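You operate a simulated robot arm through the tools that you are given. There is no shell and no other tool. Be economical: measure what you need, move in short steps, check, and stop when the job is done.

The job below is to be done with a simulated two-armed robot. You get a single attempt, and the scene is never put back.

TASK
Pick up the white filter that says "F7" from the high shelf over the air board with one hand, pass it to the other hand and put it on the top of the black-legged table.

The check looks at the end state, three seconds after you hand in, the way a careful person would. Anything else that was tipped, shoved, dropped, spilled or broken makes it a failure.

THE ROBOT
Two 6-joint arms with two-finger parallel grippers on one trunk, on a base that drives. Base frame: it is fixed to the floor where the robot stands at the start and does not move with it; the origin is under the middle of the robot, x ahead of it, y to its left, z up. Units: m, rad, N and s.
The left shoulder is at the start at [0.28, 0.185, 1.192], the right one opposite. Each reaches about 0.846 m from its shoulder. Places, roughly: top of the black-legged table [1.5, 0.1, 0.8]. Payload 1.57 kg a hand.
Tool frame (each hand has its own): the origin (TCP) lies between the finger pads and is the grasp point; the fingertips stand 0.03 m ahead of it; z points along the fingers, y is the line along which they close. Largest opening 0.08 m; finger width 0.017, thickness 0.012; the body of the gripper, 0.04 by 0.082 m, starts 0.08 m behind the TCP.
Orientation is that of the tool frame in the base frame, as a unit quaternion [x, y, z, w]. With the fingers straight down and closing along the base's y, the tool's x points along the base's -x, its y along +y and its z along -z.

THE INTERFACE
- The arms move only by the tool send_rows. It takes "left_targets", "right_targets" or both (then of equal length, played together; a hand with none holds still); each is text: rows parted by semicolons, each of 7 numbers parted by spaces: the turn, a rotation vector about the tool's x, y, z in rad, then the shift along the tool's x, y, z in mm, then the opening, from 0 (shut) to 1 (fully open). In form: rx ry rz x y z gripper; .... A call has 1 to 12 rows; each row is the pose to reach, as a shift and turn from the pose commanded when the call began, along the tool's axes at that moment. Rows are played at 5 a second. More than 0.05 m and 0.15 rad between two rows, or a gripper value outside its range, and nothing of the call is played. A pose out of reach is approached as far as the arm can. The call stops where the force on the tool passes 40 N (or 10 N more than at its start, if that is more) or the arm is blocked; 0.2 s more then pass. Each finger travels about 0.153 m/s and halts on what it meets, pressing with about 27 N; the grip force reading is that of the motor and also rises with nothing between the fingers. The clock runs only during rows and for 0.2 s after the last one: add rows that repeat a pose to give the fingers time. The reply holds the time, the measured pose of the TCP, the force on the tool along the base axes, the opening and the grip force, in the units named above and with some noise, with the torque about the TCP (base axes, N m) and any sound that the robot's microphone picked up.
- Cameras (640 x 400 px; columns grow to the right, rows downward): "scene" is now at [0.2466, -0.0262, 1.6628]; the picture's right is [-0.30, -0.95, 0.00], its down [-0.45, 0.14, -0.88] and it looks along [0.84, -0.26, -0.47] (base axes); focal length 214 px, centre (320, 200). "left" rides on the left gripper at [0.072, 0.007, -0.122] in its tool frame; the picture's right is [-0.09, 1.00, 0.00], its down [-0.84, -0.08, -0.54] and it looks along [-0.54, -0.05, 0.84] (tool axes); focal length 238 px, centre (320, 200). "right" rides on the right gripper at [0.072, -0.007, -0.122] in its tool frame; the picture's right is [0.09, 1.00, 0.00], its down [-0.84, 0.08, -0.54] and it looks along [-0.54, 0.05, 0.84] (tool axes); focal length 238 px, centre (320, 200). There is no depth. A picture from a camera that has moved, and an enlarged one, comes with that camera's place and axes in the base frame and with its lens.
- snapshot(camera): a new picture of that camera. The clock stands still meanwhile.
- slide_trunk(by): slides the trunk up (or, below 0, down) by that many m; the arms and the scene camera ride with it, the base frame stays. It gives what a move gives, with no picture.
- base_move(legs): drives the robot by 1 to 6 legs, each [ahead, turn to the left] in m and rad, along the robot's own axes; the way and the turn of a leg run together, so that a leg with both is an arc; at most 1.5 m and 3.142 rad a leg. The arms and the cameras ride along, it lands a little off, and it stops where it bumps. It gives what a move gives.
- head_to(pan, tilt): turns the head with the scene camera to pan (to the left, within 1.501 rad either way) and tilt (down, from -0.506 to 1.204), counted from straight ahead of the robot. It gives what a move gives.
- zoom(camera, box): a new picture of the part [left, top, right, bottom] of that camera's present view, enlarged. The clock stands still meanwhile.
- close_job(): hands the job in; it is judged then, once.

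Go step by step. Nothing tells you exact positions but the pictures and the camera data: compare them with the known pose of the tool, close in by small moves and look again before you grip or let go. The budget is 120 turns and 108 pictures, counting those below and the enlarged ones. Unless the task says otherwise, let go and move clear before handing in, and close with one line.

The tools are called after ">>>" by a JSON object that holds its "name" and its "arguments". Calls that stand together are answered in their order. send_rows: Moves the arms, as the interface text tells. Its arguments: {"type":"object","properties":{"left_targets":{"type":"string"},"right_targets":{"type":"string"}},"required":[]} The other tools are called the same way: slide_trunk (by) slides the trunk up or down; base_move (legs) drives the base; head_to (pan, tilt) turns the head that bears the scene camera; snapshot (camera) takes a picture; zoom (camera, box) takes an enlarged picture of a part of a camera's view; close_job () hands the job in.

At the start:

```text
t: 0.0
left_eef_pos: [0.4396, -0.0025, 1.1497]
left_tcp_rot: [0.001, 1.0, 0.001, 0.001]
left_wrist_force: [-1.0, 0.2, 0.0]
left_torque: [-0.01, -0.03, -0.01]
left_gripper_width: 0.0801
left_grasp_force: 0.1
right_eef_pos: [0.4704, -0.3872, 0.9997]
right_tcp_rot: [0.0, 1.0, 0.001, 0.0]
right_wrist_force: [-0.8, -0.4, -1.1]
right_torque: [0.03, 0.02, 0.0]
right_gripper_width: 0.0801
right_grasp_force: 0.1
trunk travel left (down, up): [-0.887, 0.103]
robot x, y, heading: [-0.0012, 0.0043, -0.005]
head pan, tilt: [-0.302, 0.489]
```

scene: 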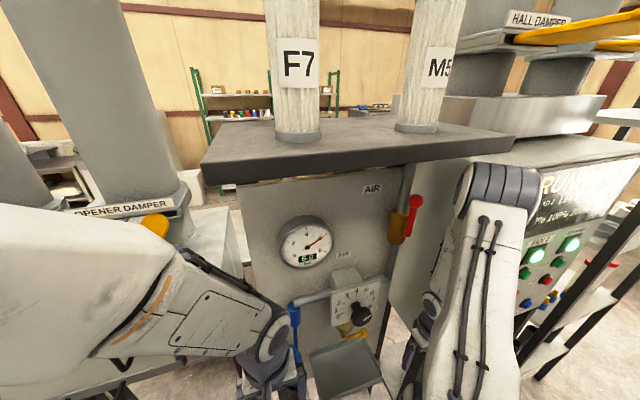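
right: 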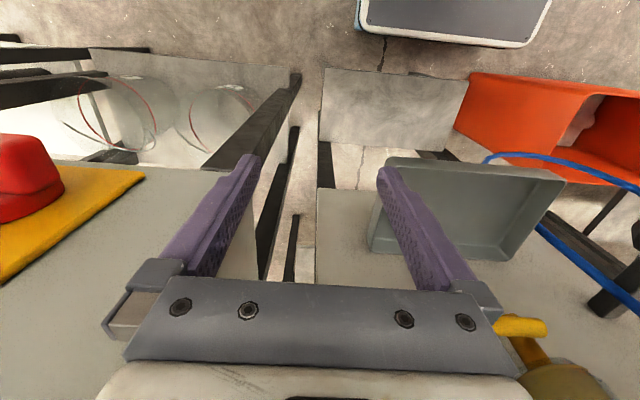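
left: 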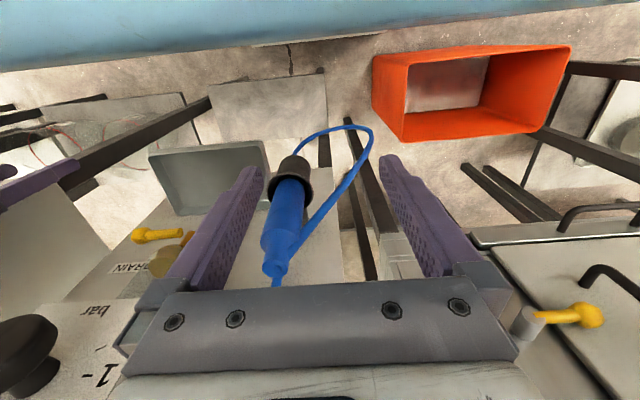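

I see the F7 filter standing on the shelf over the air board, with another filter (M5) beside it. I'll look up, and around for the table, to measure things.

>>> {"name": "head_to", "arguments": {"pan": -0.2, "tilt": -0.1}}

>>> {"name": "snapshot", "arguments": {"camera": "scene"}}

>>> {"name": "head_to", "arguments": {"pan": 0.5, "tilt": 0.5}}

>>> {"name": "snapshot", "arguments": {"camera": "scene"}}

```text
t: 1.0
left_eef_pos: [0.4401, -0.0033, 1.15]
left_tcp_rot: [0.0, 1.0, 0.001, 0.0]
left_wrist_force: [0.6, 0.5, 0.1]
left_torque: [0.02, 0.02, 0.01]
left_gripper_width: 0.0801
left_grasp_force: 0.2
right_eef_pos: [0.4697, -0.3876, 0.9988]
right_tcp_rot: [0.0, 1.0, 0.001, 0.0]
right_wrist_force: [-0.1, -0.2, 0.6]
right_torque: [0.01, 0.01, 0.0]
right_gripper_width: 0.0799
right_grasp_force: 0.1
trunk travel left (down, up): [-0.887, 0.103]
robot x, y, heading: [0.0005, -0.0025, -0.003]
head pan, tilt: [-0.201, -0.099]
```

```text
104 pictures are left
camera scene: at [0.2449, -0.0164, 1.7167], right [-0.2, -0.98, 0.0], down [0.1, -0.02, -1.0], along [0.98, -0.2, 0.1], focal length 214 px, centre (320, 200)
```

scene: 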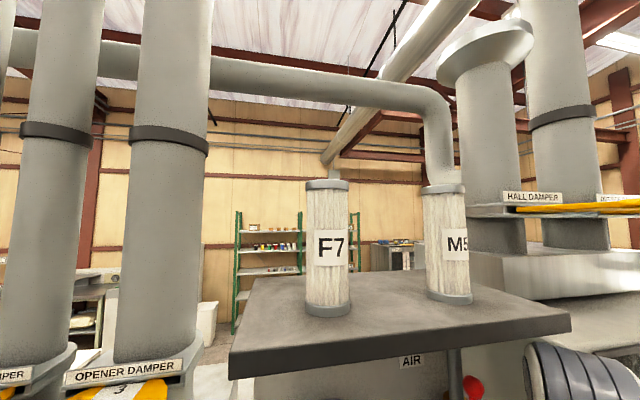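

```text
t: 2.1
left_eef_pos: [0.4401, -0.0031, 1.15]
left_tcp_rot: [0.0, 1.0, 0.0, -0.001]
left_wrist_force: [-0.7, -0.7, 0.3]
left_torque: [-0.02, 0.01, 0.03]
left_gripper_width: 0.0801
left_grasp_force: 0.0
right_eef_pos: [0.4703, -0.3877, 1.0007]
right_tcp_rot: [0.001, 1.0, 0.001, 0.0]
right_wrist_force: [-0.7, 0.3, -0.1]
right_torque: [0.02, 0.0, 0.01]
right_gripper_width: 0.0801
right_grasp_force: 0.1
trunk travel left (down, up): [-0.887, 0.103]
robot x, y, heading: [-0.0024, -0.0003, -0.004]
head pan, tilt: [0.499, 0.499]
```

```text
103 pictures are left
camera scene: at [0.2395, 0.0445, 1.6619], right [0.48, -0.88, 0.0], down [-0.42, -0.23, -0.88], along [0.77, 0.42, -0.48], focal length 214 px, centre (320, 200)
```

scene: 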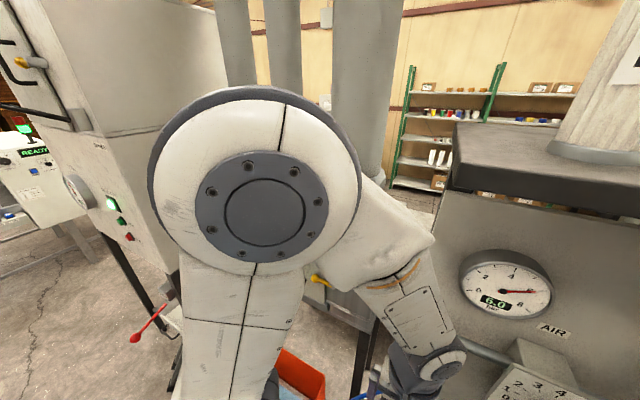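

The filter seems about 0.3 m ahead of the camera and the arms are close to the board. I'll back off a bit to gain clearance and a second viewpoint for triangulation.

>>> {"name": "base_move", "arguments": {"legs": [[-0.35, 0]]}}

>>> {"name": "head_to", "arguments": {"pan": -0.15, "tilt": 0.2}}

>>> {"name": "snapshot", "arguments": {"camera": "scene"}}

>>> {"name": "head_to", "arguments": {"pan": 1.0, "tilt": 0.4}}

>>> {"name": "snapshot", "arguments": {"camera": "scene"}}

>>> {"name": "head_to", "arguments": {"pan": -1.0, "tilt": 0.4}}

>>> {"name": "snapshot", "arguments": {"camera": "scene"}}

```text
t: 4.3
left_eef_pos: [0.0973, -0.0039, 1.1504]
left_tcp_rot: [0.001, 1.0, 0.0, 0.0]
left_wrist_force: [1.0, -0.1, -0.5]
left_torque: [0.01, -0.02, 0.01]
left_gripper_width: 0.0802
left_grasp_force: 0.1
right_eef_pos: [0.1258, -0.3889, 0.9997]
right_tcp_rot: [0.003, 1.0, 0.001, 0.0]
right_wrist_force: [0.2, -0.5, -0.4]
right_torque: [-0.01, 0.02, 0.0]
right_gripper_width: 0.0801
right_grasp_force: 0.1
trunk travel left (down, up): [-0.887, 0.103]
robot x, y, heading: [-0.34, -0.0004, -0.004]
head pan, tilt: [0.499, 0.499]
```

```text
t: 5.3
left_eef_pos: [0.0959, -0.0041, 1.1497]
left_tcp_rot: [0.002, 1.0, 0.0, 0.0]
left_wrist_force: [-0.3, -1.0, -0.3]
left_torque: [0.01, -0.02, 0.0]
left_gripper_width: 0.0801
left_grasp_force: 0.0
right_eef_pos: [0.1255, -0.39, 0.9998]
right_tcp_rot: [0.001, 1.0, 0.001, 0.0]
right_wrist_force: [-1.1, -0.1, 0.3]
right_torque: [0.0, -0.02, 0.01]
right_gripper_width: 0.0802
right_grasp_force: 0.0
trunk travel left (down, up): [-0.887, 0.103]
robot x, y, heading: [-0.3464, -0.0009, -0.001]
head pan, tilt: [-0.15, 0.201]
```

```text
102 pictures are left
camera scene: at [-0.092, -0.0132, 1.6895], right [-0.15, -0.99, 0.0], down [-0.2, 0.03, -0.98], along [0.97, -0.15, -0.2], focal length 214 px, centre (320, 200)
```

scene: 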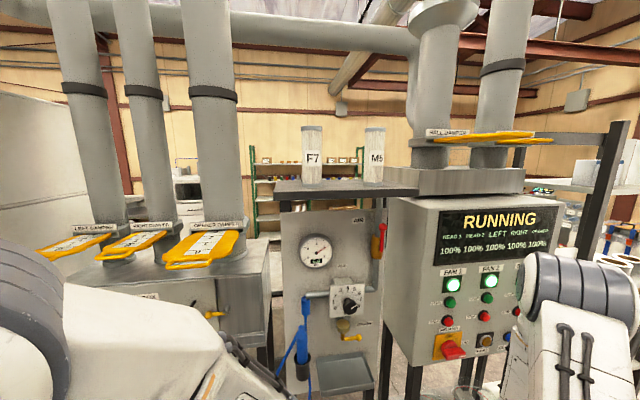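

```text
t: 6.7
left_eef_pos: [0.096, -0.0027, 1.1503]
left_tcp_rot: [0.001, 1.0, 0.0, 0.001]
left_wrist_force: [-0.4, -0.1, -0.8]
left_torque: [-0.02, 0.04, 0.02]
left_gripper_width: 0.0799
left_grasp_force: 0.0
right_eef_pos: [0.1245, -0.389, 1.0005]
right_tcp_rot: [0.002, 1.0, 0.001, 0.0]
right_wrist_force: [0.1, 0.0, 0.0]
right_torque: [-0.02, 0.01, -0.02]
right_gripper_width: 0.08
right_grasp_force: 0.0
trunk travel left (down, up): [-0.887, 0.103]
robot x, y, heading: [-0.343, 0.0007, -0.0]
head pan, tilt: [1.0, 0.4]
```

```text
101 pictures are left
camera scene: at [-0.1337, 0.0788, 1.671], right [0.84, -0.54, 0.0], down [-0.21, -0.33, -0.92], along [0.5, 0.77, -0.39], focal length 214 px, centre (320, 200)
```

scene: 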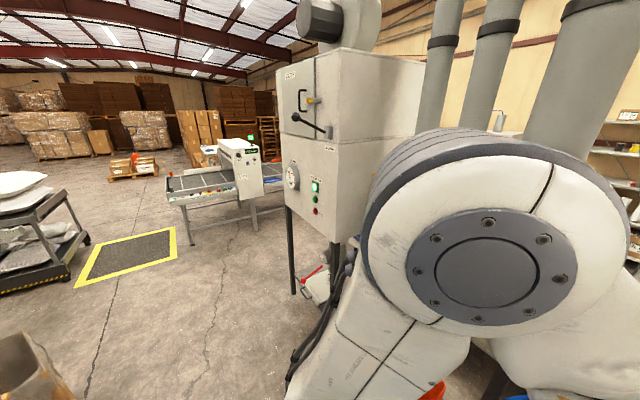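

```text
t: 8.6
left_eef_pos: [0.0971, -0.004, 1.1492]
left_tcp_rot: [0.002, 1.0, 0.0, 0.0]
left_wrist_force: [-0.4, 0.0, -0.5]
left_torque: [0.0, -0.04, -0.01]
left_gripper_width: 0.0803
left_grasp_force: 0.0
right_eef_pos: [0.125, -0.3887, 1.0011]
right_tcp_rot: [0.002, 1.0, 0.001, 0.0]
right_wrist_force: [-0.9, 0.7, -0.2]
right_torque: [0.05, 0.02, -0.01]
right_gripper_width: 0.0798
right_grasp_force: 0.0
trunk travel left (down, up): [-0.887, 0.103]
robot x, y, heading: [-0.3423, -0.0006, -0.005]
head pan, tilt: [-1.0, 0.4]
```

```text
100 pictures are left
camera scene: at [-0.1343, -0.0771, 1.671], right [-0.84, -0.54, 0.0], down [-0.21, 0.33, -0.92], along [0.5, -0.78, -0.39], focal length 214 px, centre (320, 200)
```

scene: 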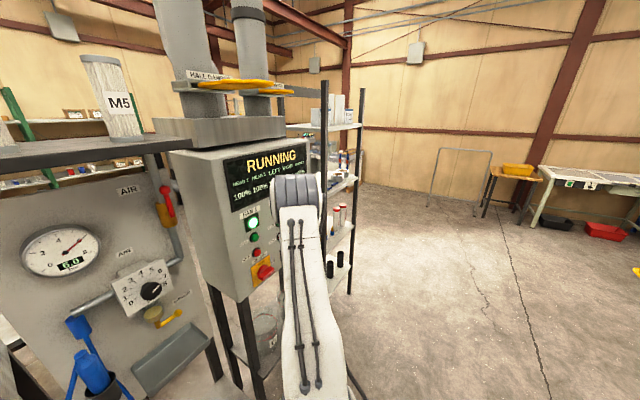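

F7 stands at about [0.54, −0.09], bottom z≈1.60, top ≈1.77, diameter ≈0.06; the table is behind this row of machines. I raise the trunk and bring the right hand up to a nearly horizontal posture, moving the left hand aside.

>>> {"name": "slide_trunk", "arguments": {"by": 0.1}}

>>> {"name": "send_rows", "arguments": {"right_targets": "0 -0.1 0 -17 0 -37 1; 0 -0.2 0 -34 0 -74 1; 0 -0.3 0 -51 0 -111 1; 0 -0.4 0 -68 0 -148 1; 0 -0.5 0 -85 0 -185 1; 0 -0.6 0 -102 0 -222 1; 0 -0.7 0 -119 0 -259 1; 0 -0.8 0 -136 0 -296 1; 0 -0.9 0 -153 0 -333 1; 0 -1.0 0 -170 0 -370 1; 0 -1.1 0 -187 0 -407 1; 0 -1.222 0 -200 0 -450 1", "left_targets": "0 0 0 0 20 0 1; 0 0 0 0 40 0 1; 0 0 0 0 60 0 1; 0 0 0 0 80 0 1; 0 0 0 0 100 0 1; 0 0 0 0 120 0 1; 0 0 0 0 140 0 1; 0 0 0 0 160 0 1; 0 0 0 0 180 0 1; 0 0 0 0 200 0 1; 0 0 0 0 200 0 1; 0 0 0 0 200 0 1"}}

>>> {"name": "head_to", "arguments": {"pan": -0.15, "tilt": 0.1}}

>>> {"name": "snapshot", "arguments": {"camera": "scene"}}

>>> {"name": "snapshot", "arguments": {"camera": "right"}}

```text
t: 10.0
left_eef_pos: [0.0971, -0.0034, 1.2495]
left_tcp_rot: [0.001, 1.0, 0.0, 0.0]
left_wrist_force: [-0.3, -0.5, -0.7]
left_torque: [-0.03, 0.0, 0.0]
left_gripper_width: 0.0802
left_grasp_force: 0.1
right_eef_pos: [0.1252, -0.3882, 1.0993]
right_tcp_rot: [0.002, 1.0, 0.0, 0.001]
right_wrist_force: [-0.9, 0.2, -0.5]
right_torque: [-0.02, 0.0, 0.01]
right_gripper_width: 0.08
right_grasp_force: 0.0
trunk travel left (down, up): [-0.987, 0.003]
robot x, y, heading: [-0.3446, 0.0038, -0.002]
head pan, tilt: [-1.0, 0.4]
```

```text
t: 12.6
left_eef_pos: [0.1586, 0.1911, 1.2773]
left_tcp_rot: [0.001, 1.0, 0.001, -0.002]
left_wrist_force: [0.2, -0.6, 0.1]
left_torque: [0.01, 0.0, 0.0]
left_gripper_width: 0.08
left_grasp_force: 0.0
left hand out of reach, approached as far as the arm can: row 2, 3, 4, 5, 6, 7, 8, 9, 10, 11, 12
right_eef_pos: [0.3244, -0.3919, 1.5509]
right_tcp_rot: [0.001, 0.819, 0.001, 0.574]
right_wrist_force: [0.5, 0.3, 0.4]
right_torque: [-0.02, -0.03, 0.0]
right_gripper_width: 0.0799
right_grasp_force: 0.0
right hand out of reach, approached as far as the arm can: row 1
trunk travel left (down, up): [-0.987, 0.003]
robot x, y, heading: [-0.345, 0.0004, -0.0]
head pan, tilt: [-1.0, 0.4]
```

```text
t: 13.7
left_eef_pos: [0.1584, 0.1907, 1.2783]
left_tcp_rot: [0.001, 1.0, 0.0, -0.001]
left_wrist_force: [-1.1, -0.4, -0.3]
left_torque: [0.01, 0.01, 0.02]
left_gripper_width: 0.08
left_grasp_force: 0.0
right_eef_pos: [0.3226, -0.3908, 1.5494]
right_tcp_rot: [0.002, 0.819, -0.001, 0.574]
right_wrist_force: [-0.2, -0.1, -0.2]
right_torque: [-0.02, 0.0, -0.03]
right_gripper_width: 0.0798
right_grasp_force: 0.1
trunk travel left (down, up): [-0.987, 0.003]
robot x, y, heading: [-0.3411, -0.002, -0.005]
head pan, tilt: [-0.15, 0.099]
```

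```text
99 pictures are left
camera scene: at [-0.0931, -0.0131, 1.7989], right [-0.15, -0.99, 0.0], down [-0.1, 0.02, -0.99], along [0.98, -0.15, -0.1], focal length 214 px, centre (320, 200)
```

scene: 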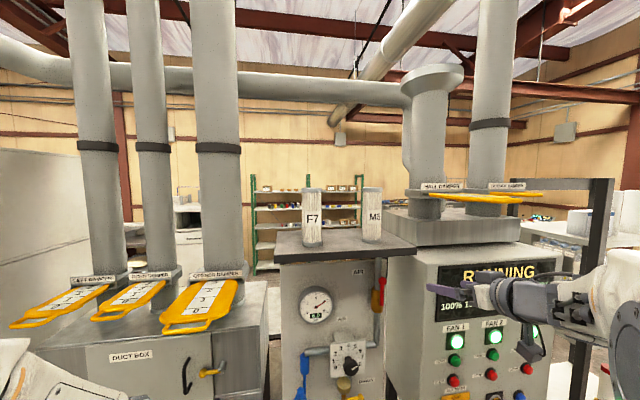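

```text
98 pictures are left
camera right: at [0.1848, -0.3982, 1.5242], right [-0.03, 1.0, -0.09], down [-0.22, 0.08, 0.97], along [0.97, 0.05, 0.22], focal length 238 px, centre (320, 200)
```

right: 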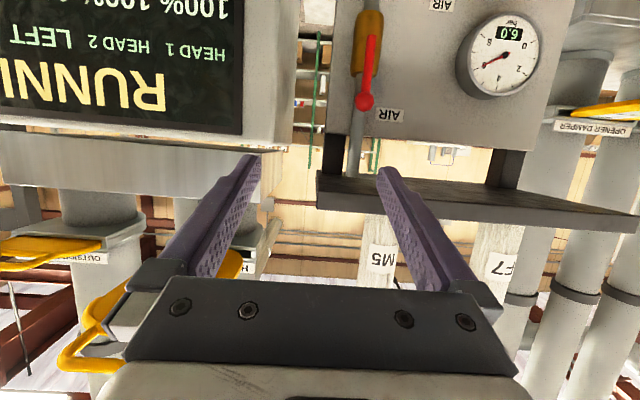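

Now I zoom to refine the filter's position.

>>> {"name": "zoom", "arguments": {"camera": "scene", "box": [260, 170, 420, 270]}}

>>> {"name": "zoom", "arguments": {"camera": "right", "box": [300, 150, 620, 350]}}

```text
4.00 times, centred on (340, 220) of scene
camera zoom: at [-0.0931, -0.0131, 1.7989], right [-0.15, -0.99, 0.0], down [-0.1, 0.02, -0.99], along [0.98, -0.15, -0.1], focal length 858 px, centre (240, 120)
```

zoom: 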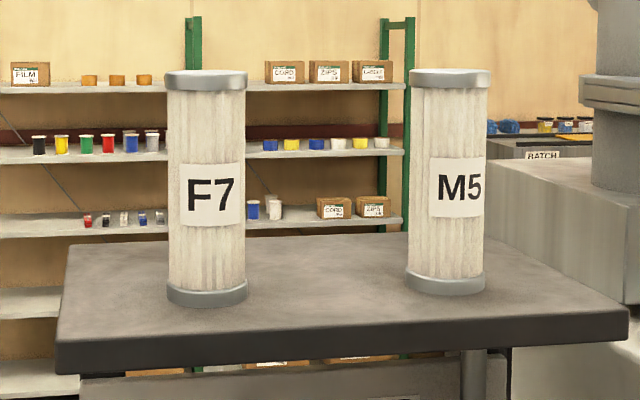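

```text
2.00 times, centred on (460, 250) of right
camera zoom: at [0.1848, -0.3982, 1.5242], right [-0.03, 1.0, -0.09], down [-0.22, 0.08, 0.97], along [0.97, 0.05, 0.22], focal length 477 px, centre (40, 100)
```

zoom: 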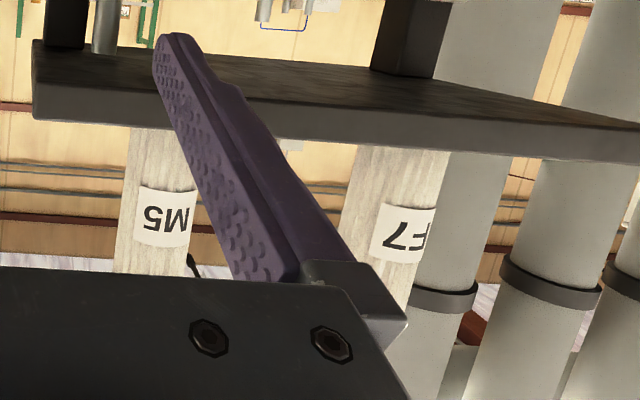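

F7 centre is ≈[0.538, −0.086], base z 1.603, top 1.767, diameter ≈0.06; shelf front edge at x≈0.44. I bring the right hand to a pre-grasp in front of it.

>>> {"name": "send_rows", "arguments": {"right_targets": "0 0 0 -16 38 3 1; 0 0 0 -33 76 6 1; 0 0 0 -49 114 9 1; 0 0 0 -65 152 12 1; 0 0 0 -82 190 15 1; 0 0 0 -98 228 18 1; 0 0 0 -115 266 21 1; 0 0 0 -131 305 24 1; 0 0 0 -131 305 24 1"}}

>>> {"name": "snapshot", "arguments": {"camera": "right"}}

>>> {"name": "snapshot", "arguments": {"camera": "scene"}}

```text
t: 15.7
left_eef_pos: [0.16, 0.1905, 1.2773]
left_tcp_rot: [0.002, 1.0, 0.0, 0.0]
left_wrist_force: [-0.1, 0.0, 0.8]
left_torque: [-0.01, 0.0, 0.0]
left_gripper_width: 0.0799
left_grasp_force: 0.0
right_eef_pos: [0.3884, -0.1646, 1.6394]
right_tcp_rot: [0.023, 0.801, 0.064, 0.595]
right_wrist_force: [0.0, 0.7, -0.1]
right_torque: [-0.04, 0.0, 0.04]
right_gripper_width: 0.08
right_grasp_force: 0.1
right hand out of reach, approached as far as the arm can: row 4, 5, 6, 7, 8, 9
trunk travel left (down, up): [-0.987, 0.003]
robot x, y, heading: [-0.3451, 0.0007, -0.004]
head pan, tilt: [-0.15, 0.099]
```

```text
95 pictures are left
camera right: at [0.2517, -0.1722, 1.6048], right [-0.07, 1.0, 0.04], down [-0.28, -0.06, 0.96], along [0.96, 0.05, 0.28], focal length 238 px, centre (320, 200)
```

right: 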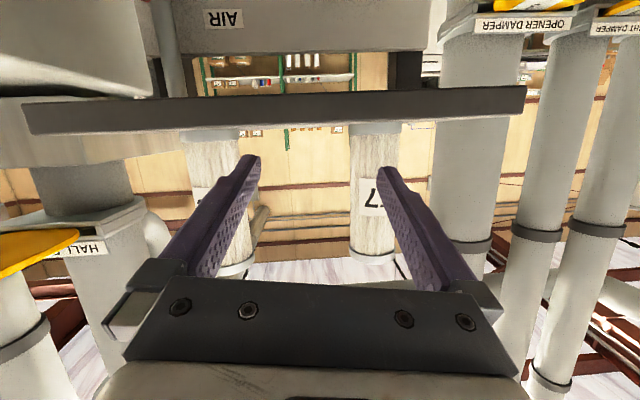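

```text
94 pictures are left
camera scene: at [-0.0933, -0.013, 1.7989], right [-0.15, -0.99, 0.0], down [-0.1, 0.02, -1.0], along [0.98, -0.15, -0.1], focal length 214 px, centre (320, 200)
```

scene: 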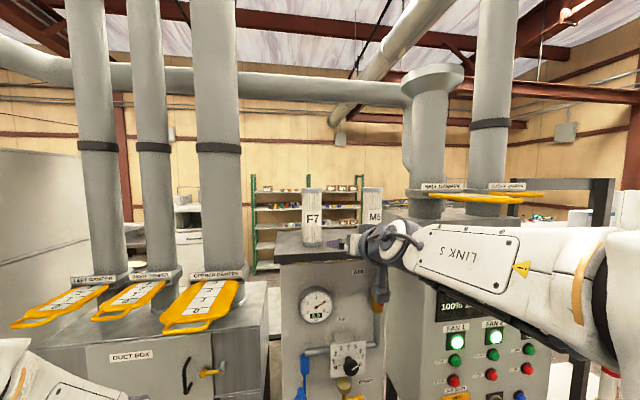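

The arm couldn't turn that far inward with fingers straight ahead; the forearm comes in from the right. I'll yaw the hand left, along its forearm, which suits a round filter just as well.

>>> {"name": "send_rows", "arguments": {"right_targets": "-0.12 0 -0.043 0 0 0 1; -0.235 0 -0.085 0 0 0 1; -0.35 0 -0.128 0 0 0 1; -0.47 0 -0.171 0 0 0 1; -0.47 0 -0.171 0 0 0 1"}}

```text
t: 16.9
left_eef_pos: [0.1591, 0.1911, 1.2775]
left_tcp_rot: [0.003, 1.0, 0.0, 0.0]
left_wrist_force: [0.0, -0.3, 0.5]
left_torque: [0.03, 0.03, 0.0]
left_gripper_width: 0.0799
left_grasp_force: 0.2
right_eef_pos: [0.3896, -0.1644, 1.6388]
right_tcp_rot: [-0.185, 0.762, 0.198, 0.588]
right_wrist_force: [0.0, -0.9, -0.9]
right_torque: [0.01, -0.01, 0.01]
right_gripper_width: 0.08
right_grasp_force: 0.1
right hand out of reach, approached as far as the arm can: row 1
trunk travel left (down, up): [-0.987, 0.003]
robot x, y, heading: [-0.3422, 0.0006, -0.006]
head pan, tilt: [-0.15, 0.099]
```

The hand yawed fine (~32° left). I straighten the roll, pitch slightly down, and move to 0.13 m short of the filter along the finger direction.

>>> {"name": "send_rows", "arguments": {"right_targets": "0 0.07 -0.04 -17 -5 15 1; 0 0.15 -0.087 -35 -10 30 1; 0 0.15 -0.087 -35 -10 30 1"}}

>>> {"name": "snapshot", "arguments": {"camera": "right"}}

>>> {"name": "zoom", "arguments": {"camera": "scene", "box": [260, 170, 420, 270]}}

```text
t: 17.7
left_eef_pos: [0.1582, 0.1901, 1.2773]
left_tcp_rot: [0.002, 1.0, 0.0, -0.001]
left_wrist_force: [0.0, -0.7, 0.2]
left_torque: [-0.02, -0.01, 0.04]
left_gripper_width: 0.0798
left_grasp_force: 0.1
right_eef_pos: [0.4287, -0.1549, 1.6653]
right_tcp_rot: [-0.231, 0.796, 0.157, 0.536]
right_wrist_force: [-0.1, 0.3, -0.6]
right_torque: [0.02, -0.01, 0.0]
right_gripper_width: 0.0799
right_grasp_force: 0.1
trunk travel left (down, up): [-0.987, 0.003]
robot x, y, heading: [-0.346, 0.0004, -0.001]
head pan, tilt: [-0.15, 0.099]
```

```text
93 pictures are left
camera right: at [0.3146, -0.2369, 1.6436], right [-0.56, 0.82, -0.08], down [-0.2, -0.04, 0.98], along [0.8, 0.57, 0.19], focal length 238 px, centre (320, 200)
```

right: 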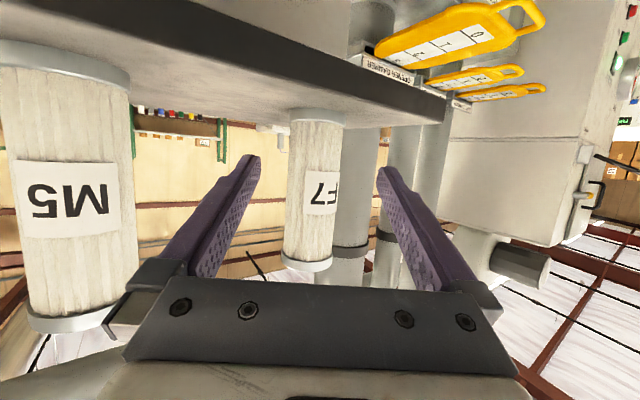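

```text
4.00 times, centred on (340, 220) of scene
camera zoom: at [-0.0931, -0.013, 1.7989], right [-0.15, -0.99, 0.0], down [-0.1, 0.02, -0.99], along [0.98, -0.15, -0.1], focal length 858 px, centre (240, 120)
```

zoom: 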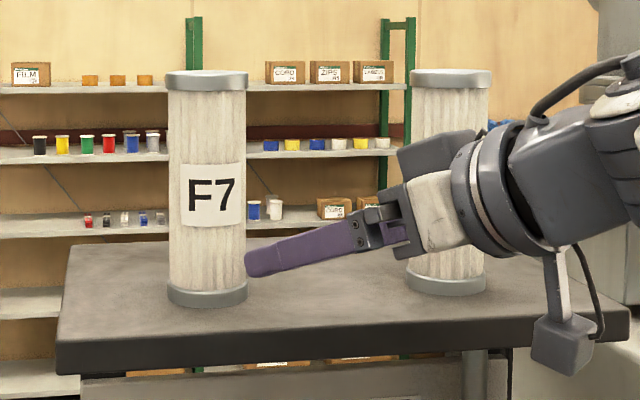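

The fingers are lined up with F7 and M5 is well clear. I advance most of the way, then look.

>>> {"name": "send_rows", "arguments": {"right_targets": "0 0 0 -11 0 30 1; 0 0 0 -22 0 60 1; 0 0 0 -34 0 90 1; 0 0 0 -34 0 90 1"}}

>>> {"name": "snapshot", "arguments": {"camera": "right"}}

>>> {"name": "zoom", "arguments": {"camera": "scene", "box": [260, 170, 420, 270]}}

```text
t: 18.7
left_eef_pos: [0.1586, 0.1913, 1.2777]
left_tcp_rot: [0.002, 1.0, 0.0, 0.0]
left_wrist_force: [0.7, 0.2, 0.6]
left_torque: [0.0, 0.01, 0.0]
left_gripper_width: 0.0801
left_grasp_force: 0.1
right_eef_pos: [0.5085, -0.1029, 1.6626]
right_tcp_rot: [-0.231, 0.796, 0.157, 0.536]
right_wrist_force: [-0.1, -0.2, 0.1]
right_torque: [0.01, 0.01, -0.03]
right_gripper_width: 0.0804
right_grasp_force: 0.0
trunk travel left (down, up): [-0.987, 0.003]
robot x, y, heading: [-0.3459, 0.0024, -0.004]
head pan, tilt: [-0.15, 0.099]
```

```text
91 pictures are left
camera right: at [0.395, -0.1848, 1.6412], right [-0.56, 0.82, -0.08], down [-0.2, -0.04, 0.98], along [0.8, 0.57, 0.19], focal length 238 px, centre (320, 200)
```

right: 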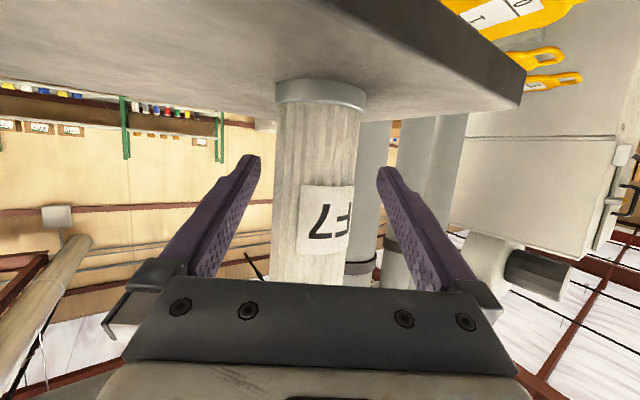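

```text
4.00 times, centred on (340, 220) of scene
camera zoom: at [-0.0928, -0.0129, 1.7989], right [-0.15, -0.99, 0.0], down [-0.1, 0.02, -0.99], along [0.98, -0.15, -0.1], focal length 858 px, centre (240, 120)
```

zoom: 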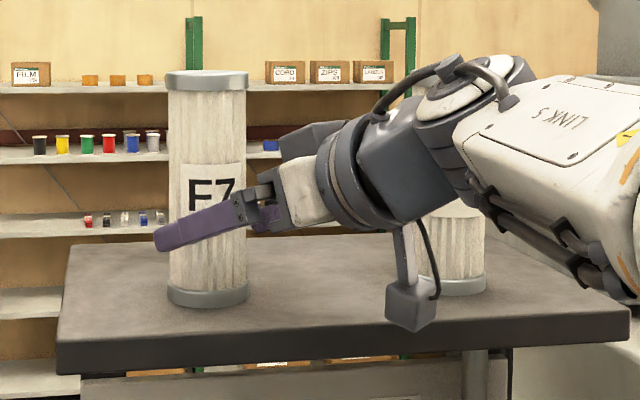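

Centred between the fingers. I advance the remaining 34 mm and close.

>>> {"name": "send_rows", "arguments": {"right_targets": "0 0 0 -5 0 15 1; 0 0 0 -11 0 31 1; 0 0 0 -11 0 31 1"}}

>>> {"name": "snapshot", "arguments": {"camera": "right"}}

>>> {"name": "send_rows", "arguments": {"right_targets": "0 0 0 0 0 0 0.85; 0 0 0 0 0 0 0.75; 0 0 0 0 0 0 0.6; 0 0 0 0 0 0 0.3; 0 0 0 0 0 0 0.3"}}

>>> {"name": "zoom", "arguments": {"camera": "scene", "box": [260, 170, 420, 270]}}

```text
t: 19.5
left_eef_pos: [0.1593, 0.1913, 1.2773]
left_tcp_rot: [0.002, 1.0, 0.001, -0.001]
left_wrist_force: [0.2, 0.9, -1.5]
left_torque: [-0.01, 0.03, 0.0]
left_gripper_width: 0.0798
left_grasp_force: 0.0
right_eef_pos: [0.5367, -0.0857, 1.6607]
right_tcp_rot: [-0.231, 0.796, 0.158, 0.537]
right_wrist_force: [-0.4, 0.0, 0.5]
right_torque: [-0.03, -0.03, -0.02]
right_gripper_width: 0.0798
right_grasp_force: 0.0
trunk travel left (down, up): [-0.987, 0.003]
robot x, y, heading: [-0.3462, -0.0008, -0.005]
head pan, tilt: [-0.15, 0.099]
```

```text
89 pictures are left
camera right: at [0.4222, -0.1674, 1.64], right [-0.56, 0.82, -0.08], down [-0.2, -0.04, 0.98], along [0.8, 0.57, 0.19], focal length 238 px, centre (320, 200)
```

right: 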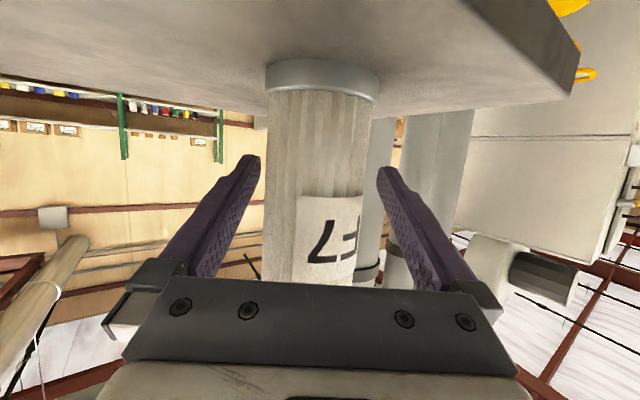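

```text
t: 20.7
left_eef_pos: [0.1587, 0.1911, 1.2772]
left_tcp_rot: [0.0, 1.0, 0.001, 0.0]
left_wrist_force: [0.2, -0.4, 0.1]
left_torque: [0.01, 0.0, 0.03]
left_gripper_width: 0.08
left_grasp_force: 0.1
right_eef_pos: [0.5368, -0.0865, 1.6602]
right_tcp_rot: [-0.231, 0.796, 0.157, 0.536]
right_wrist_force: [1.1, -1.3, 0.7]
right_torque: [-0.13, -0.11, 0.02]
right_gripper_width: 0.0609
right_grasp_force: 26.8
trunk travel left (down, up): [-0.987, 0.003]
robot x, y, heading: [-0.3429, 0.0026, -0.006]
head pan, tilt: [-0.15, 0.099]
```

```text
4.00 times, centred on (340, 220) of scene
camera zoom: at [-0.093, -0.0131, 1.7989], right [-0.15, -0.99, 0.0], down [-0.1, 0.02, -0.99], along [0.98, -0.15, -0.1], focal length 858 px, centre (240, 120)
```

zoom: 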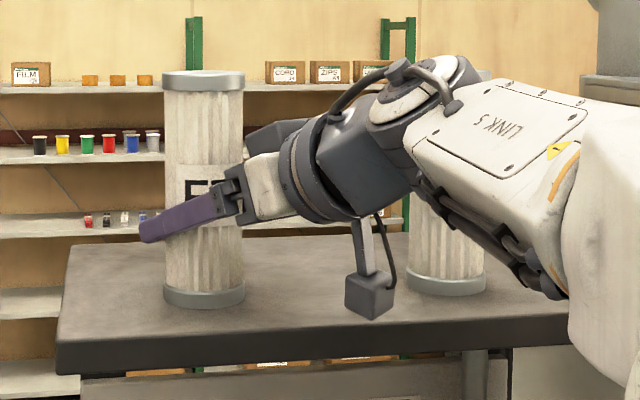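

Firmly gripped (width 0.061). Lift 40 mm and retract back over the shelf's front edge.

>>> {"name": "send_rows", "arguments": {"right_targets": "0 0 0 -9 0 -4 0.3; 0 0 0 -19 0 -8 0.3; 0 0 0 -37 0 -15 0.3; 0 0 0 -22 0 -52 0.3; 0 0 0 -7 0 -89 0.3; 0 0 0 8 0 -126 0.3; 0 0 0 23 0 -163 0.3; 0 0 0 38 0 -200 0.3; 0 0 0 38 0 -200 0.3"}}

>>> {"name": "snapshot", "arguments": {"camera": "right"}}

>>> {"name": "snapshot", "arguments": {"camera": "scene"}}

```text
t: 22.7
left_eef_pos: [0.1583, 0.1914, 1.2769]
left_tcp_rot: [0.001, 1.0, -0.001, -0.001]
left_wrist_force: [0.0, 0.6, 0.3]
left_torque: [0.05, -0.02, 0.02]
left_gripper_width: 0.0797
left_grasp_force: 0.0
right_eef_pos: [0.3676, -0.1925, 1.7025]
right_tcp_rot: [-0.232, 0.796, 0.158, 0.536]
right_wrist_force: [0.3, 0.0, -2.9]
right_torque: [0.0, -0.06, -0.01]
right_gripper_width: 0.061
right_grasp_force: 26.4
trunk travel left (down, up): [-0.987, 0.003]
robot x, y, heading: [-0.346, 0.0005, -0.003]
head pan, tilt: [-0.15, 0.099]
```

```text
87 pictures are left
camera right: at [0.2529, -0.2745, 1.6809], right [-0.57, 0.82, -0.08], down [-0.2, -0.04, 0.98], along [0.8, 0.57, 0.19], focal length 238 px, centre (320, 200)
```

right: 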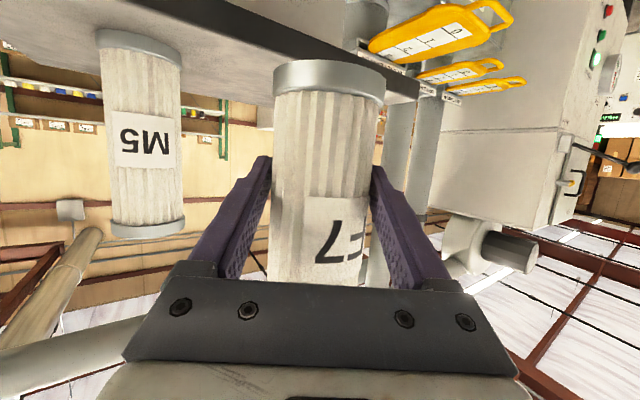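

```text
86 pictures are left
camera scene: at [-0.0932, -0.0131, 1.7989], right [-0.15, -0.99, 0.0], down [-0.1, 0.02, -1.0], along [0.98, -0.15, -0.1], focal length 214 px, centre (320, 200)
```

scene: 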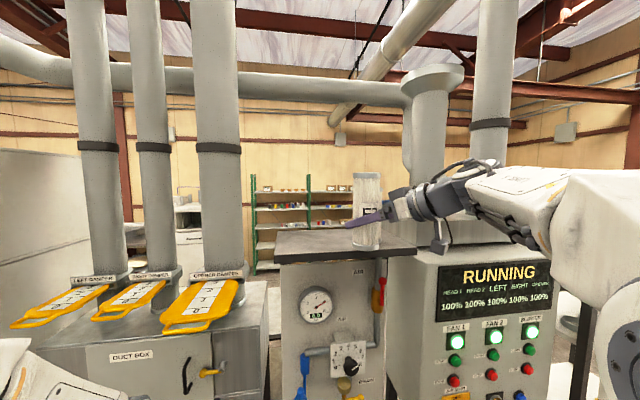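

The filter is in hand. I back away into open floor for the handover and for an overview of the route to the table.

>>> {"name": "base_move", "arguments": {"legs": [[-0.4, 0]]}}

>>> {"name": "head_to", "arguments": {"pan": -0.7, "tilt": 0.3}}

>>> {"name": "snapshot", "arguments": {"camera": "scene"}}

>>> {"name": "head_to", "arguments": {"pan": -1.4, "tilt": 0.3}}

>>> {"name": "snapshot", "arguments": {"camera": "scene"}}

>>> {"name": "head_to", "arguments": {"pan": 0.4, "tilt": 0.3}}

>>> {"name": "snapshot", "arguments": {"camera": "scene"}}

```text
t: 25.2
left_eef_pos: [-0.2385, 0.1891, 1.2768]
left_tcp_rot: [0.006, 1.0, 0.0, -0.001]
left_wrist_force: [0.7, 0.1, 0.6]
left_torque: [-0.01, 0.01, 0.01]
left_gripper_width: 0.08
left_grasp_force: 0.0
right_eef_pos: [-0.0339, -0.1955, 1.7027]
right_tcp_rot: [-0.228, 0.797, 0.156, 0.537]
right_wrist_force: [0.1, -0.5, -3.1]
right_torque: [0.03, 0.02, -0.01]
right_gripper_width: 0.0608
right_grasp_force: 27.2
trunk travel left (down, up): [-0.987, 0.003]
robot x, y, heading: [-0.7448, 0.0035, -0.013]
head pan, tilt: [-0.15, 0.099]
```

```text
t: 26.2
left_eef_pos: [-0.2392, 0.1914, 1.2778]
left_tcp_rot: [0.006, 1.0, 0.0, -0.001]
left_wrist_force: [-0.6, -0.4, 0.3]
left_torque: [0.03, -0.01, -0.01]
left_gripper_width: 0.0798
left_grasp_force: 0.1
right_eef_pos: [-0.0329, -0.1953, 1.7023]
right_tcp_rot: [-0.228, 0.797, 0.155, 0.537]
right_wrist_force: [0.1, 0.4, -2.6]
right_torque: [0.0, 0.0, -0.02]
right_gripper_width: 0.061
right_grasp_force: 27.3
trunk travel left (down, up): [-0.987, 0.003]
robot x, y, heading: [-0.7408, 0.0054, -0.011]
head pan, tilt: [-0.7, 0.3]
```

```text
85 pictures are left
camera scene: at [-0.5125, -0.058, 1.7803], right [-0.65, -0.76, 0.0], down [-0.22, 0.19, -0.96], along [0.72, -0.62, -0.3], focal length 214 px, centre (320, 200)
```

scene: 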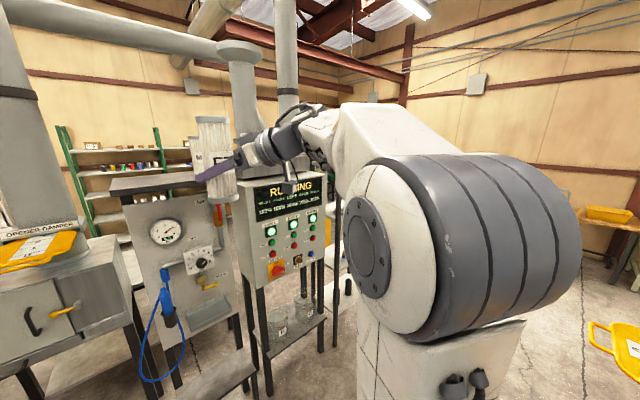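

```text
t: 27.3
left_eef_pos: [-0.2386, 0.1898, 1.2783]
left_tcp_rot: [0.006, 1.0, 0.001, -0.001]
left_wrist_force: [1.3, 0.0, -0.1]
left_torque: [-0.01, 0.02, 0.01]
left_gripper_width: 0.0799
left_grasp_force: 0.1
right_eef_pos: [-0.0339, -0.1944, 1.7018]
right_tcp_rot: [-0.229, 0.797, 0.156, 0.537]
right_wrist_force: [0.4, -0.2, -3.0]
right_torque: [-0.02, -0.01, 0.01]
right_gripper_width: 0.061
right_grasp_force: 26.9
trunk travel left (down, up): [-0.987, 0.003]
robot x, y, heading: [-0.7425, 0.0009, -0.01]
head pan, tilt: [-1.4, 0.3]
```

```text
84 pictures are left
camera scene: at [-0.5683, -0.0893, 1.7802], right [-0.99, -0.16, 0.0], down [-0.05, 0.29, -0.96], along [0.15, -0.94, -0.3], focal length 214 px, centre (320, 200)
```

scene: 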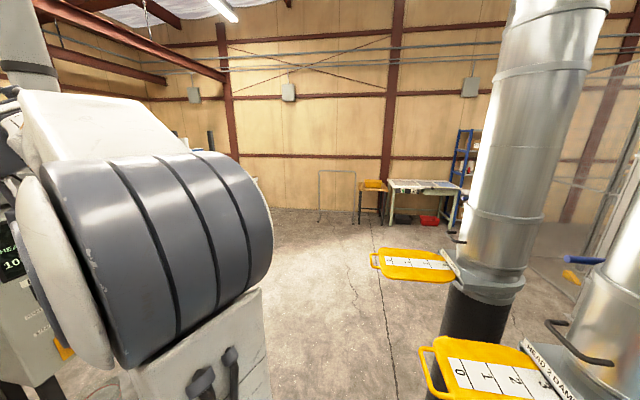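

```text
t: 29.1
left_eef_pos: [-0.2396, 0.1906, 1.2771]
left_tcp_rot: [0.007, 1.0, 0.0, -0.001]
left_wrist_force: [-0.2, 0.2, 0.3]
left_torque: [-0.01, 0.05, -0.03]
left_gripper_width: 0.0802
left_grasp_force: 0.0
right_eef_pos: [-0.033, -0.1946, 1.7021]
right_tcp_rot: [-0.228, 0.797, 0.156, 0.537]
right_wrist_force: [0.3, 0.0, -2.4]
right_torque: [-0.03, 0.01, 0.0]
right_gripper_width: 0.0607
right_grasp_force: 27.3
trunk travel left (down, up): [-0.987, 0.003]
robot x, y, heading: [-0.7425, 0.004, -0.011]
head pan, tilt: [0.4, 0.3]
```

```text
83 pictures are left
camera scene: at [-0.4968, 0.0382, 1.7802], right [0.38, -0.93, 0.0], down [-0.27, -0.11, -0.96], along [0.88, 0.36, -0.3], focal length 214 px, centre (320, 200)
```

scene: 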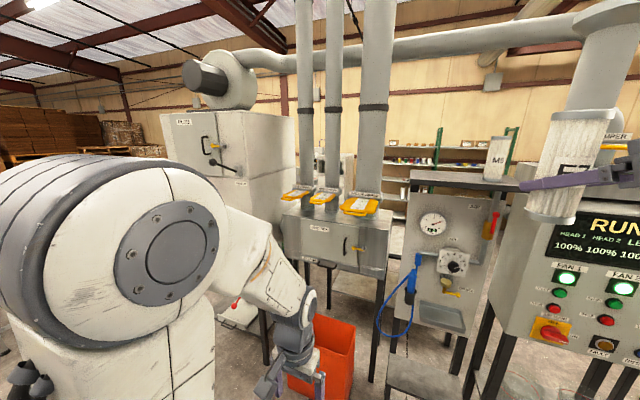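

I hold the filter in free space. I zoom where the table top should appear, in the gap between the duct box and the air board.

>>> {"name": "zoom", "arguments": {"camera": "scene", "box": [340, 180, 500, 280]}}

>>> {"name": "zoom", "arguments": {"camera": "scene", "box": [160, 200, 480, 400]}}

```text
4.00 times, centred on (420, 230) of scene
camera zoom: at [-0.4968, 0.0382, 1.7802], right [0.38, -0.93, 0.0], down [-0.27, -0.11, -0.96], along [0.88, 0.36, -0.3], focal length 858 px, centre (-80, 80)
```

zoom: 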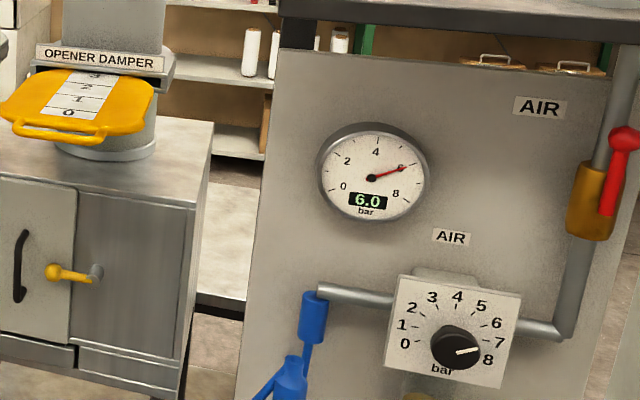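

```text
2.00 times, centred on (320, 300) of scene
camera zoom: at [-0.4968, 0.0382, 1.7802], right [0.38, -0.93, 0.0], down [-0.27, -0.11, -0.96], along [0.88, 0.36, -0.3], focal length 429 px, centre (320, 0)
```

zoom: 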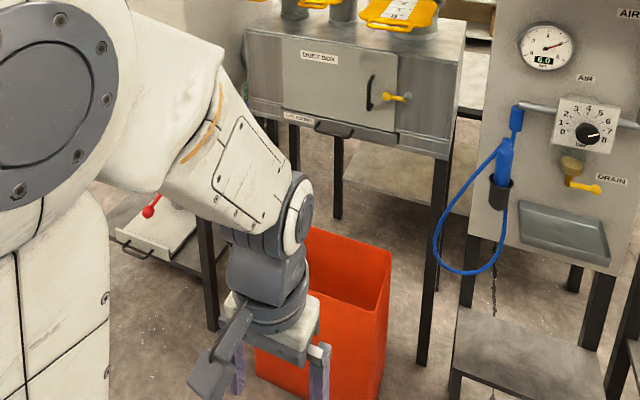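

The table is behind the row (near edge x≈1.2, seen through the gap). First the handover here: I lower the right hand with the filter to about z 1.30 in front of the chest.

>>> {"name": "send_rows", "arguments": {"right_targets": "0 0 0 34 6 22 0.3; 0 0 0 68 12 45 0.3; 0 0 0 102 19 67 0.3; 0 0 0 136 25 89 0.3; 0 0 0 171 31 112 0.3; 0 0 0 205 37 134 0.3; 0 0 0 239 43 156 0.3; 0 0 0 273 50 178 0.3; 0 0 0 307 56 201 0.3; 0 0 0 341 62 223 0.3; 0 0 0 341 62 223 0.3"}}

>>> {"name": "head_to", "arguments": {"pan": 0, "tilt": 0.6}}

>>> {"name": "snapshot", "arguments": {"camera": "scene"}}

```text
t: 31.5
left_eef_pos: [-0.239, 0.1902, 1.2763]
left_tcp_rot: [0.006, 1.0, 0.0, -0.001]
left_wrist_force: [0.8, 0.5, 0.5]
left_torque: [0.0, 0.0, -0.02]
left_gripper_width: 0.0798
left_grasp_force: 0.0
right_eef_pos: [0.0016, -0.0987, 1.305]
right_tcp_rot: [-0.229, 0.797, 0.156, 0.537]
right_wrist_force: [-0.9, -1.3, -3.5]
right_torque: [-0.01, 0.03, -0.03]
right_gripper_width: 0.0611
right_grasp_force: 27.3
trunk travel left (down, up): [-0.987, 0.003]
robot x, y, heading: [-0.744, 0.0033, -0.011]
head pan, tilt: [0.4, 0.3]
```

```text
t: 32.3
left_eef_pos: [-0.2389, 0.1897, 1.2774]
left_tcp_rot: [0.006, 1.0, 0.0, -0.001]
left_wrist_force: [-0.1, -0.4, 0.2]
left_torque: [0.04, -0.01, 0.02]
left_gripper_width: 0.0799
left_grasp_force: 0.1
right_eef_pos: [0.0018, -0.098, 1.3054]
right_tcp_rot: [-0.228, 0.797, 0.156, 0.537]
right_wrist_force: [0.0, -0.6, -2.9]
right_torque: [-0.06, -0.03, 0.02]
right_gripper_width: 0.061
right_grasp_force: 26.9
trunk travel left (down, up): [-0.987, 0.003]
robot x, y, heading: [-0.7445, 0.0025, -0.013]
head pan, tilt: [0.0, 0.6]
```

```text
80 pictures are left
camera scene: at [-0.4949, 0.002, 1.7528], right [-0.01, -1.0, 0.0], down [-0.56, 0.01, -0.83], along [0.83, -0.01, -0.56], focal length 214 px, centre (320, 200)
```

scene: 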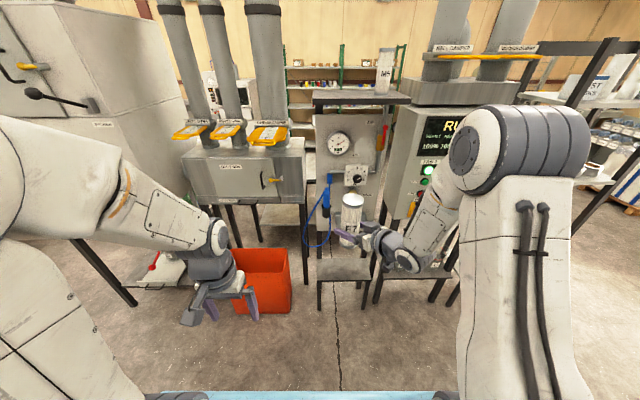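

The filter now stands at about [0.0, −0.10], top z≈1.41. The left hand goes up and over to a point above it, fingers down.

>>> {"name": "send_rows", "arguments": {"left_targets": "0 0 0 -30 -11 -30 1; 0 0 0 -60 -22 -61 1; 0 0 0 -90 -33 -91 1; 0 0 0 -120 -44 -122 1; 0 0 0 -150 -56 -152 1; 0 0 0 -180 -67 -183 1; 0 0 0 -210 -78 -213 1; 0 0 0 -240 -90 -243 1; 0 0 0 -240 -138 -243 1; 0 0 0 -240 -186 -243 1; 0 0 0 -240 -230 -243 1"}}

>>> {"name": "snapshot", "arguments": {"camera": "left"}}

>>> {"name": "snapshot", "arguments": {"camera": "scene"}}

```text
t: 34.7
left_eef_pos: [-0.0, -0.0424, 1.5183]
left_tcp_rot: [0.006, 1.0, 0.0, -0.002]
left_wrist_force: [0.9, -0.3, -0.5]
left_torque: [0.01, -0.01, -0.02]
left_gripper_width: 0.08
left_grasp_force: 0.0
right_eef_pos: [0.002, -0.0982, 1.3048]
right_tcp_rot: [-0.228, 0.797, 0.156, 0.538]
right_wrist_force: [-0.2, -0.5, -4.1]
right_torque: [0.01, -0.01, 0.01]
right_gripper_width: 0.0611
right_grasp_force: 27.1
trunk travel left (down, up): [-0.987, 0.003]
robot x, y, heading: [-0.7428, 0.0008, -0.009]
head pan, tilt: [0.0, 0.6]
```

```text
79 pictures are left
camera left: at [-0.0719, -0.0334, 1.6409], right [0.1, 0.99, 0.0], down [0.84, -0.09, 0.54], along [0.54, -0.06, -0.84], focal length 238 px, centre (320, 200)
```

left: 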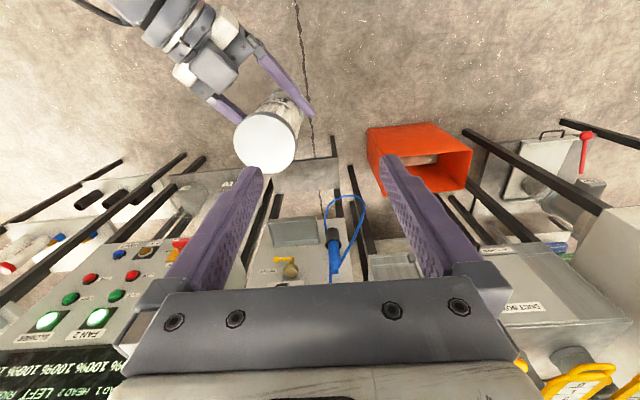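

```text
78 pictures are left
camera scene: at [-0.4941, 0.0016, 1.7526], right [-0.01, -1.0, 0.0], down [-0.57, 0.01, -0.82], along [0.82, -0.01, -0.57], focal length 214 px, centre (320, 200)
```

scene: 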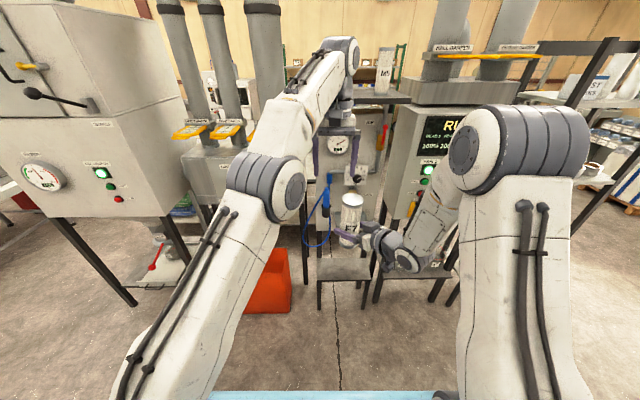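

The computed filter top centre [0.004, −0.097, 1.41] agrees with the right hand's pose. I centre the left hand over it and check before descending.

>>> {"name": "send_rows", "arguments": {"left_targets": "0 0 0 -2 -28 0 1; 0 0 0 -4 -55 0 1; 0 0 0 -4 -55 40 1; 0 0 0 -4 -55 65 1; 0 0 0 -4 -55 65 1"}}

>>> {"name": "snapshot", "arguments": {"camera": "left"}}

>>> {"name": "zoom", "arguments": {"camera": "scene", "box": [280, 120, 440, 280]}}

```text
t: 35.9
left_eef_pos: [0.0076, -0.1004, 1.4558]
left_tcp_rot: [0.006, 1.0, 0.0, -0.001]
left_wrist_force: [0.3, 0.1, 0.5]
left_torque: [0.03, -0.02, 0.01]
left_gripper_width: 0.0801
left_grasp_force: 0.1
left hand out of reach, approached as far as the arm can: row 1, 2, 3, 4
right_eef_pos: [0.0022, -0.1, 1.3038]
right_tcp_rot: [-0.228, 0.797, 0.156, 0.537]
right_wrist_force: [0.6, -1.0, -3.4]
right_torque: [-0.01, -0.03, 0.02]
right_gripper_width: 0.061
right_grasp_force: 27.4
trunk travel left (down, up): [-0.987, 0.003]
robot x, y, heading: [-0.744, 0.0025, -0.009]
head pan, tilt: [0.0, 0.6]
```

```text
77 pictures are left
camera left: at [-0.0636, -0.0917, 1.5788], right [0.1, 0.99, 0.0], down [0.84, -0.09, 0.54], along [0.54, -0.06, -0.84], focal length 238 px, centre (320, 200)
```

left: 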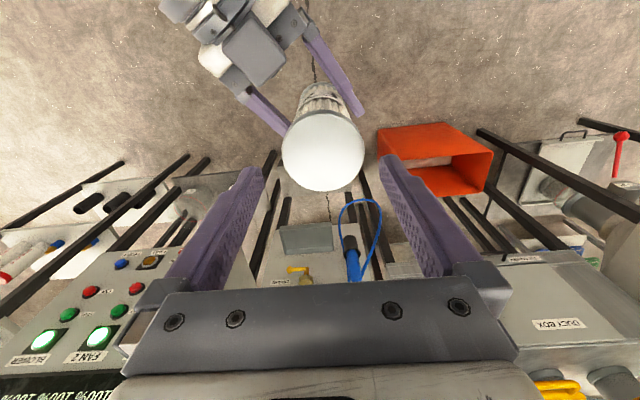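

```text
2.50 times, centred on (360, 200) of scene
camera zoom: at [-0.4946, 0.0016, 1.7526], right [-0.01, -1.0, 0.0], down [-0.57, 0.01, -0.82], along [0.82, -0.01, -0.57], focal length 536 px, centre (220, 200)
```

zoom: 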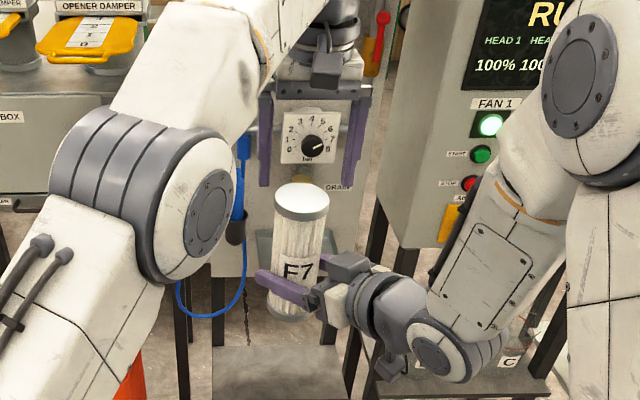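

Well aligned (within a few mm). Descend to grip height in steps.

>>> {"name": "send_rows", "arguments": {"left_targets": "0 0 0 2 2 20 1; 0 0 0 4 2 40 1; 0 0 0 4 2 40 1"}}

>>> {"name": "snapshot", "arguments": {"camera": "left"}}

>>> {"name": "zoom", "arguments": {"camera": "scene", "box": [280, 120, 440, 280]}}

```text
t: 36.7
left_eef_pos: [0.0016, -0.0945, 1.4149]
left_tcp_rot: [0.006, 1.0, 0.001, -0.001]
left_wrist_force: [0.3, -0.4, 0.6]
left_torque: [0.0, 0.02, 0.0]
left_gripper_width: 0.0798
left_grasp_force: 0.0
right_eef_pos: [0.0014, -0.0993, 1.3049]
right_tcp_rot: [-0.229, 0.797, 0.156, 0.537]
right_wrist_force: [0.1, -0.9, -2.2]
right_torque: [-0.02, -0.01, -0.03]
right_gripper_width: 0.0611
right_grasp_force: 27.2
trunk travel left (down, up): [-0.987, 0.003]
robot x, y, heading: [-0.7412, 0.0018, -0.015]
head pan, tilt: [0.0, 0.6]
```

```text
75 pictures are left
camera left: at [-0.0717, -0.0866, 1.5359], right [0.1, 0.99, 0.0], down [0.84, -0.09, 0.54], along [0.54, -0.06, -0.84], focal length 238 px, centre (320, 200)
```

left: 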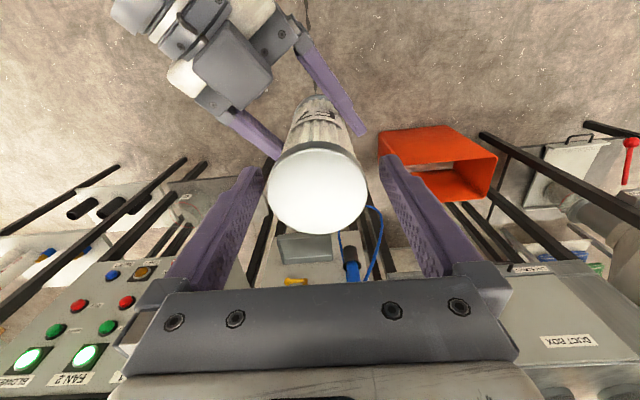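

```text
2.50 times, centred on (360, 200) of scene
camera zoom: at [-0.4947, 0.0018, 1.7527], right [-0.01, -1.0, 0.0], down [-0.57, 0.01, -0.82], along [0.82, -0.01, -0.57], focal length 536 px, centre (220, 200)
```

zoom: 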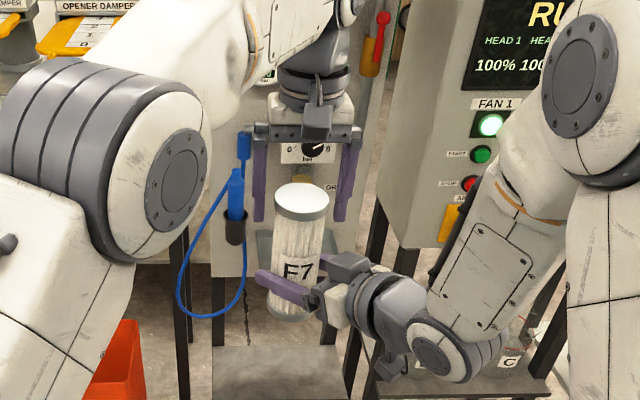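

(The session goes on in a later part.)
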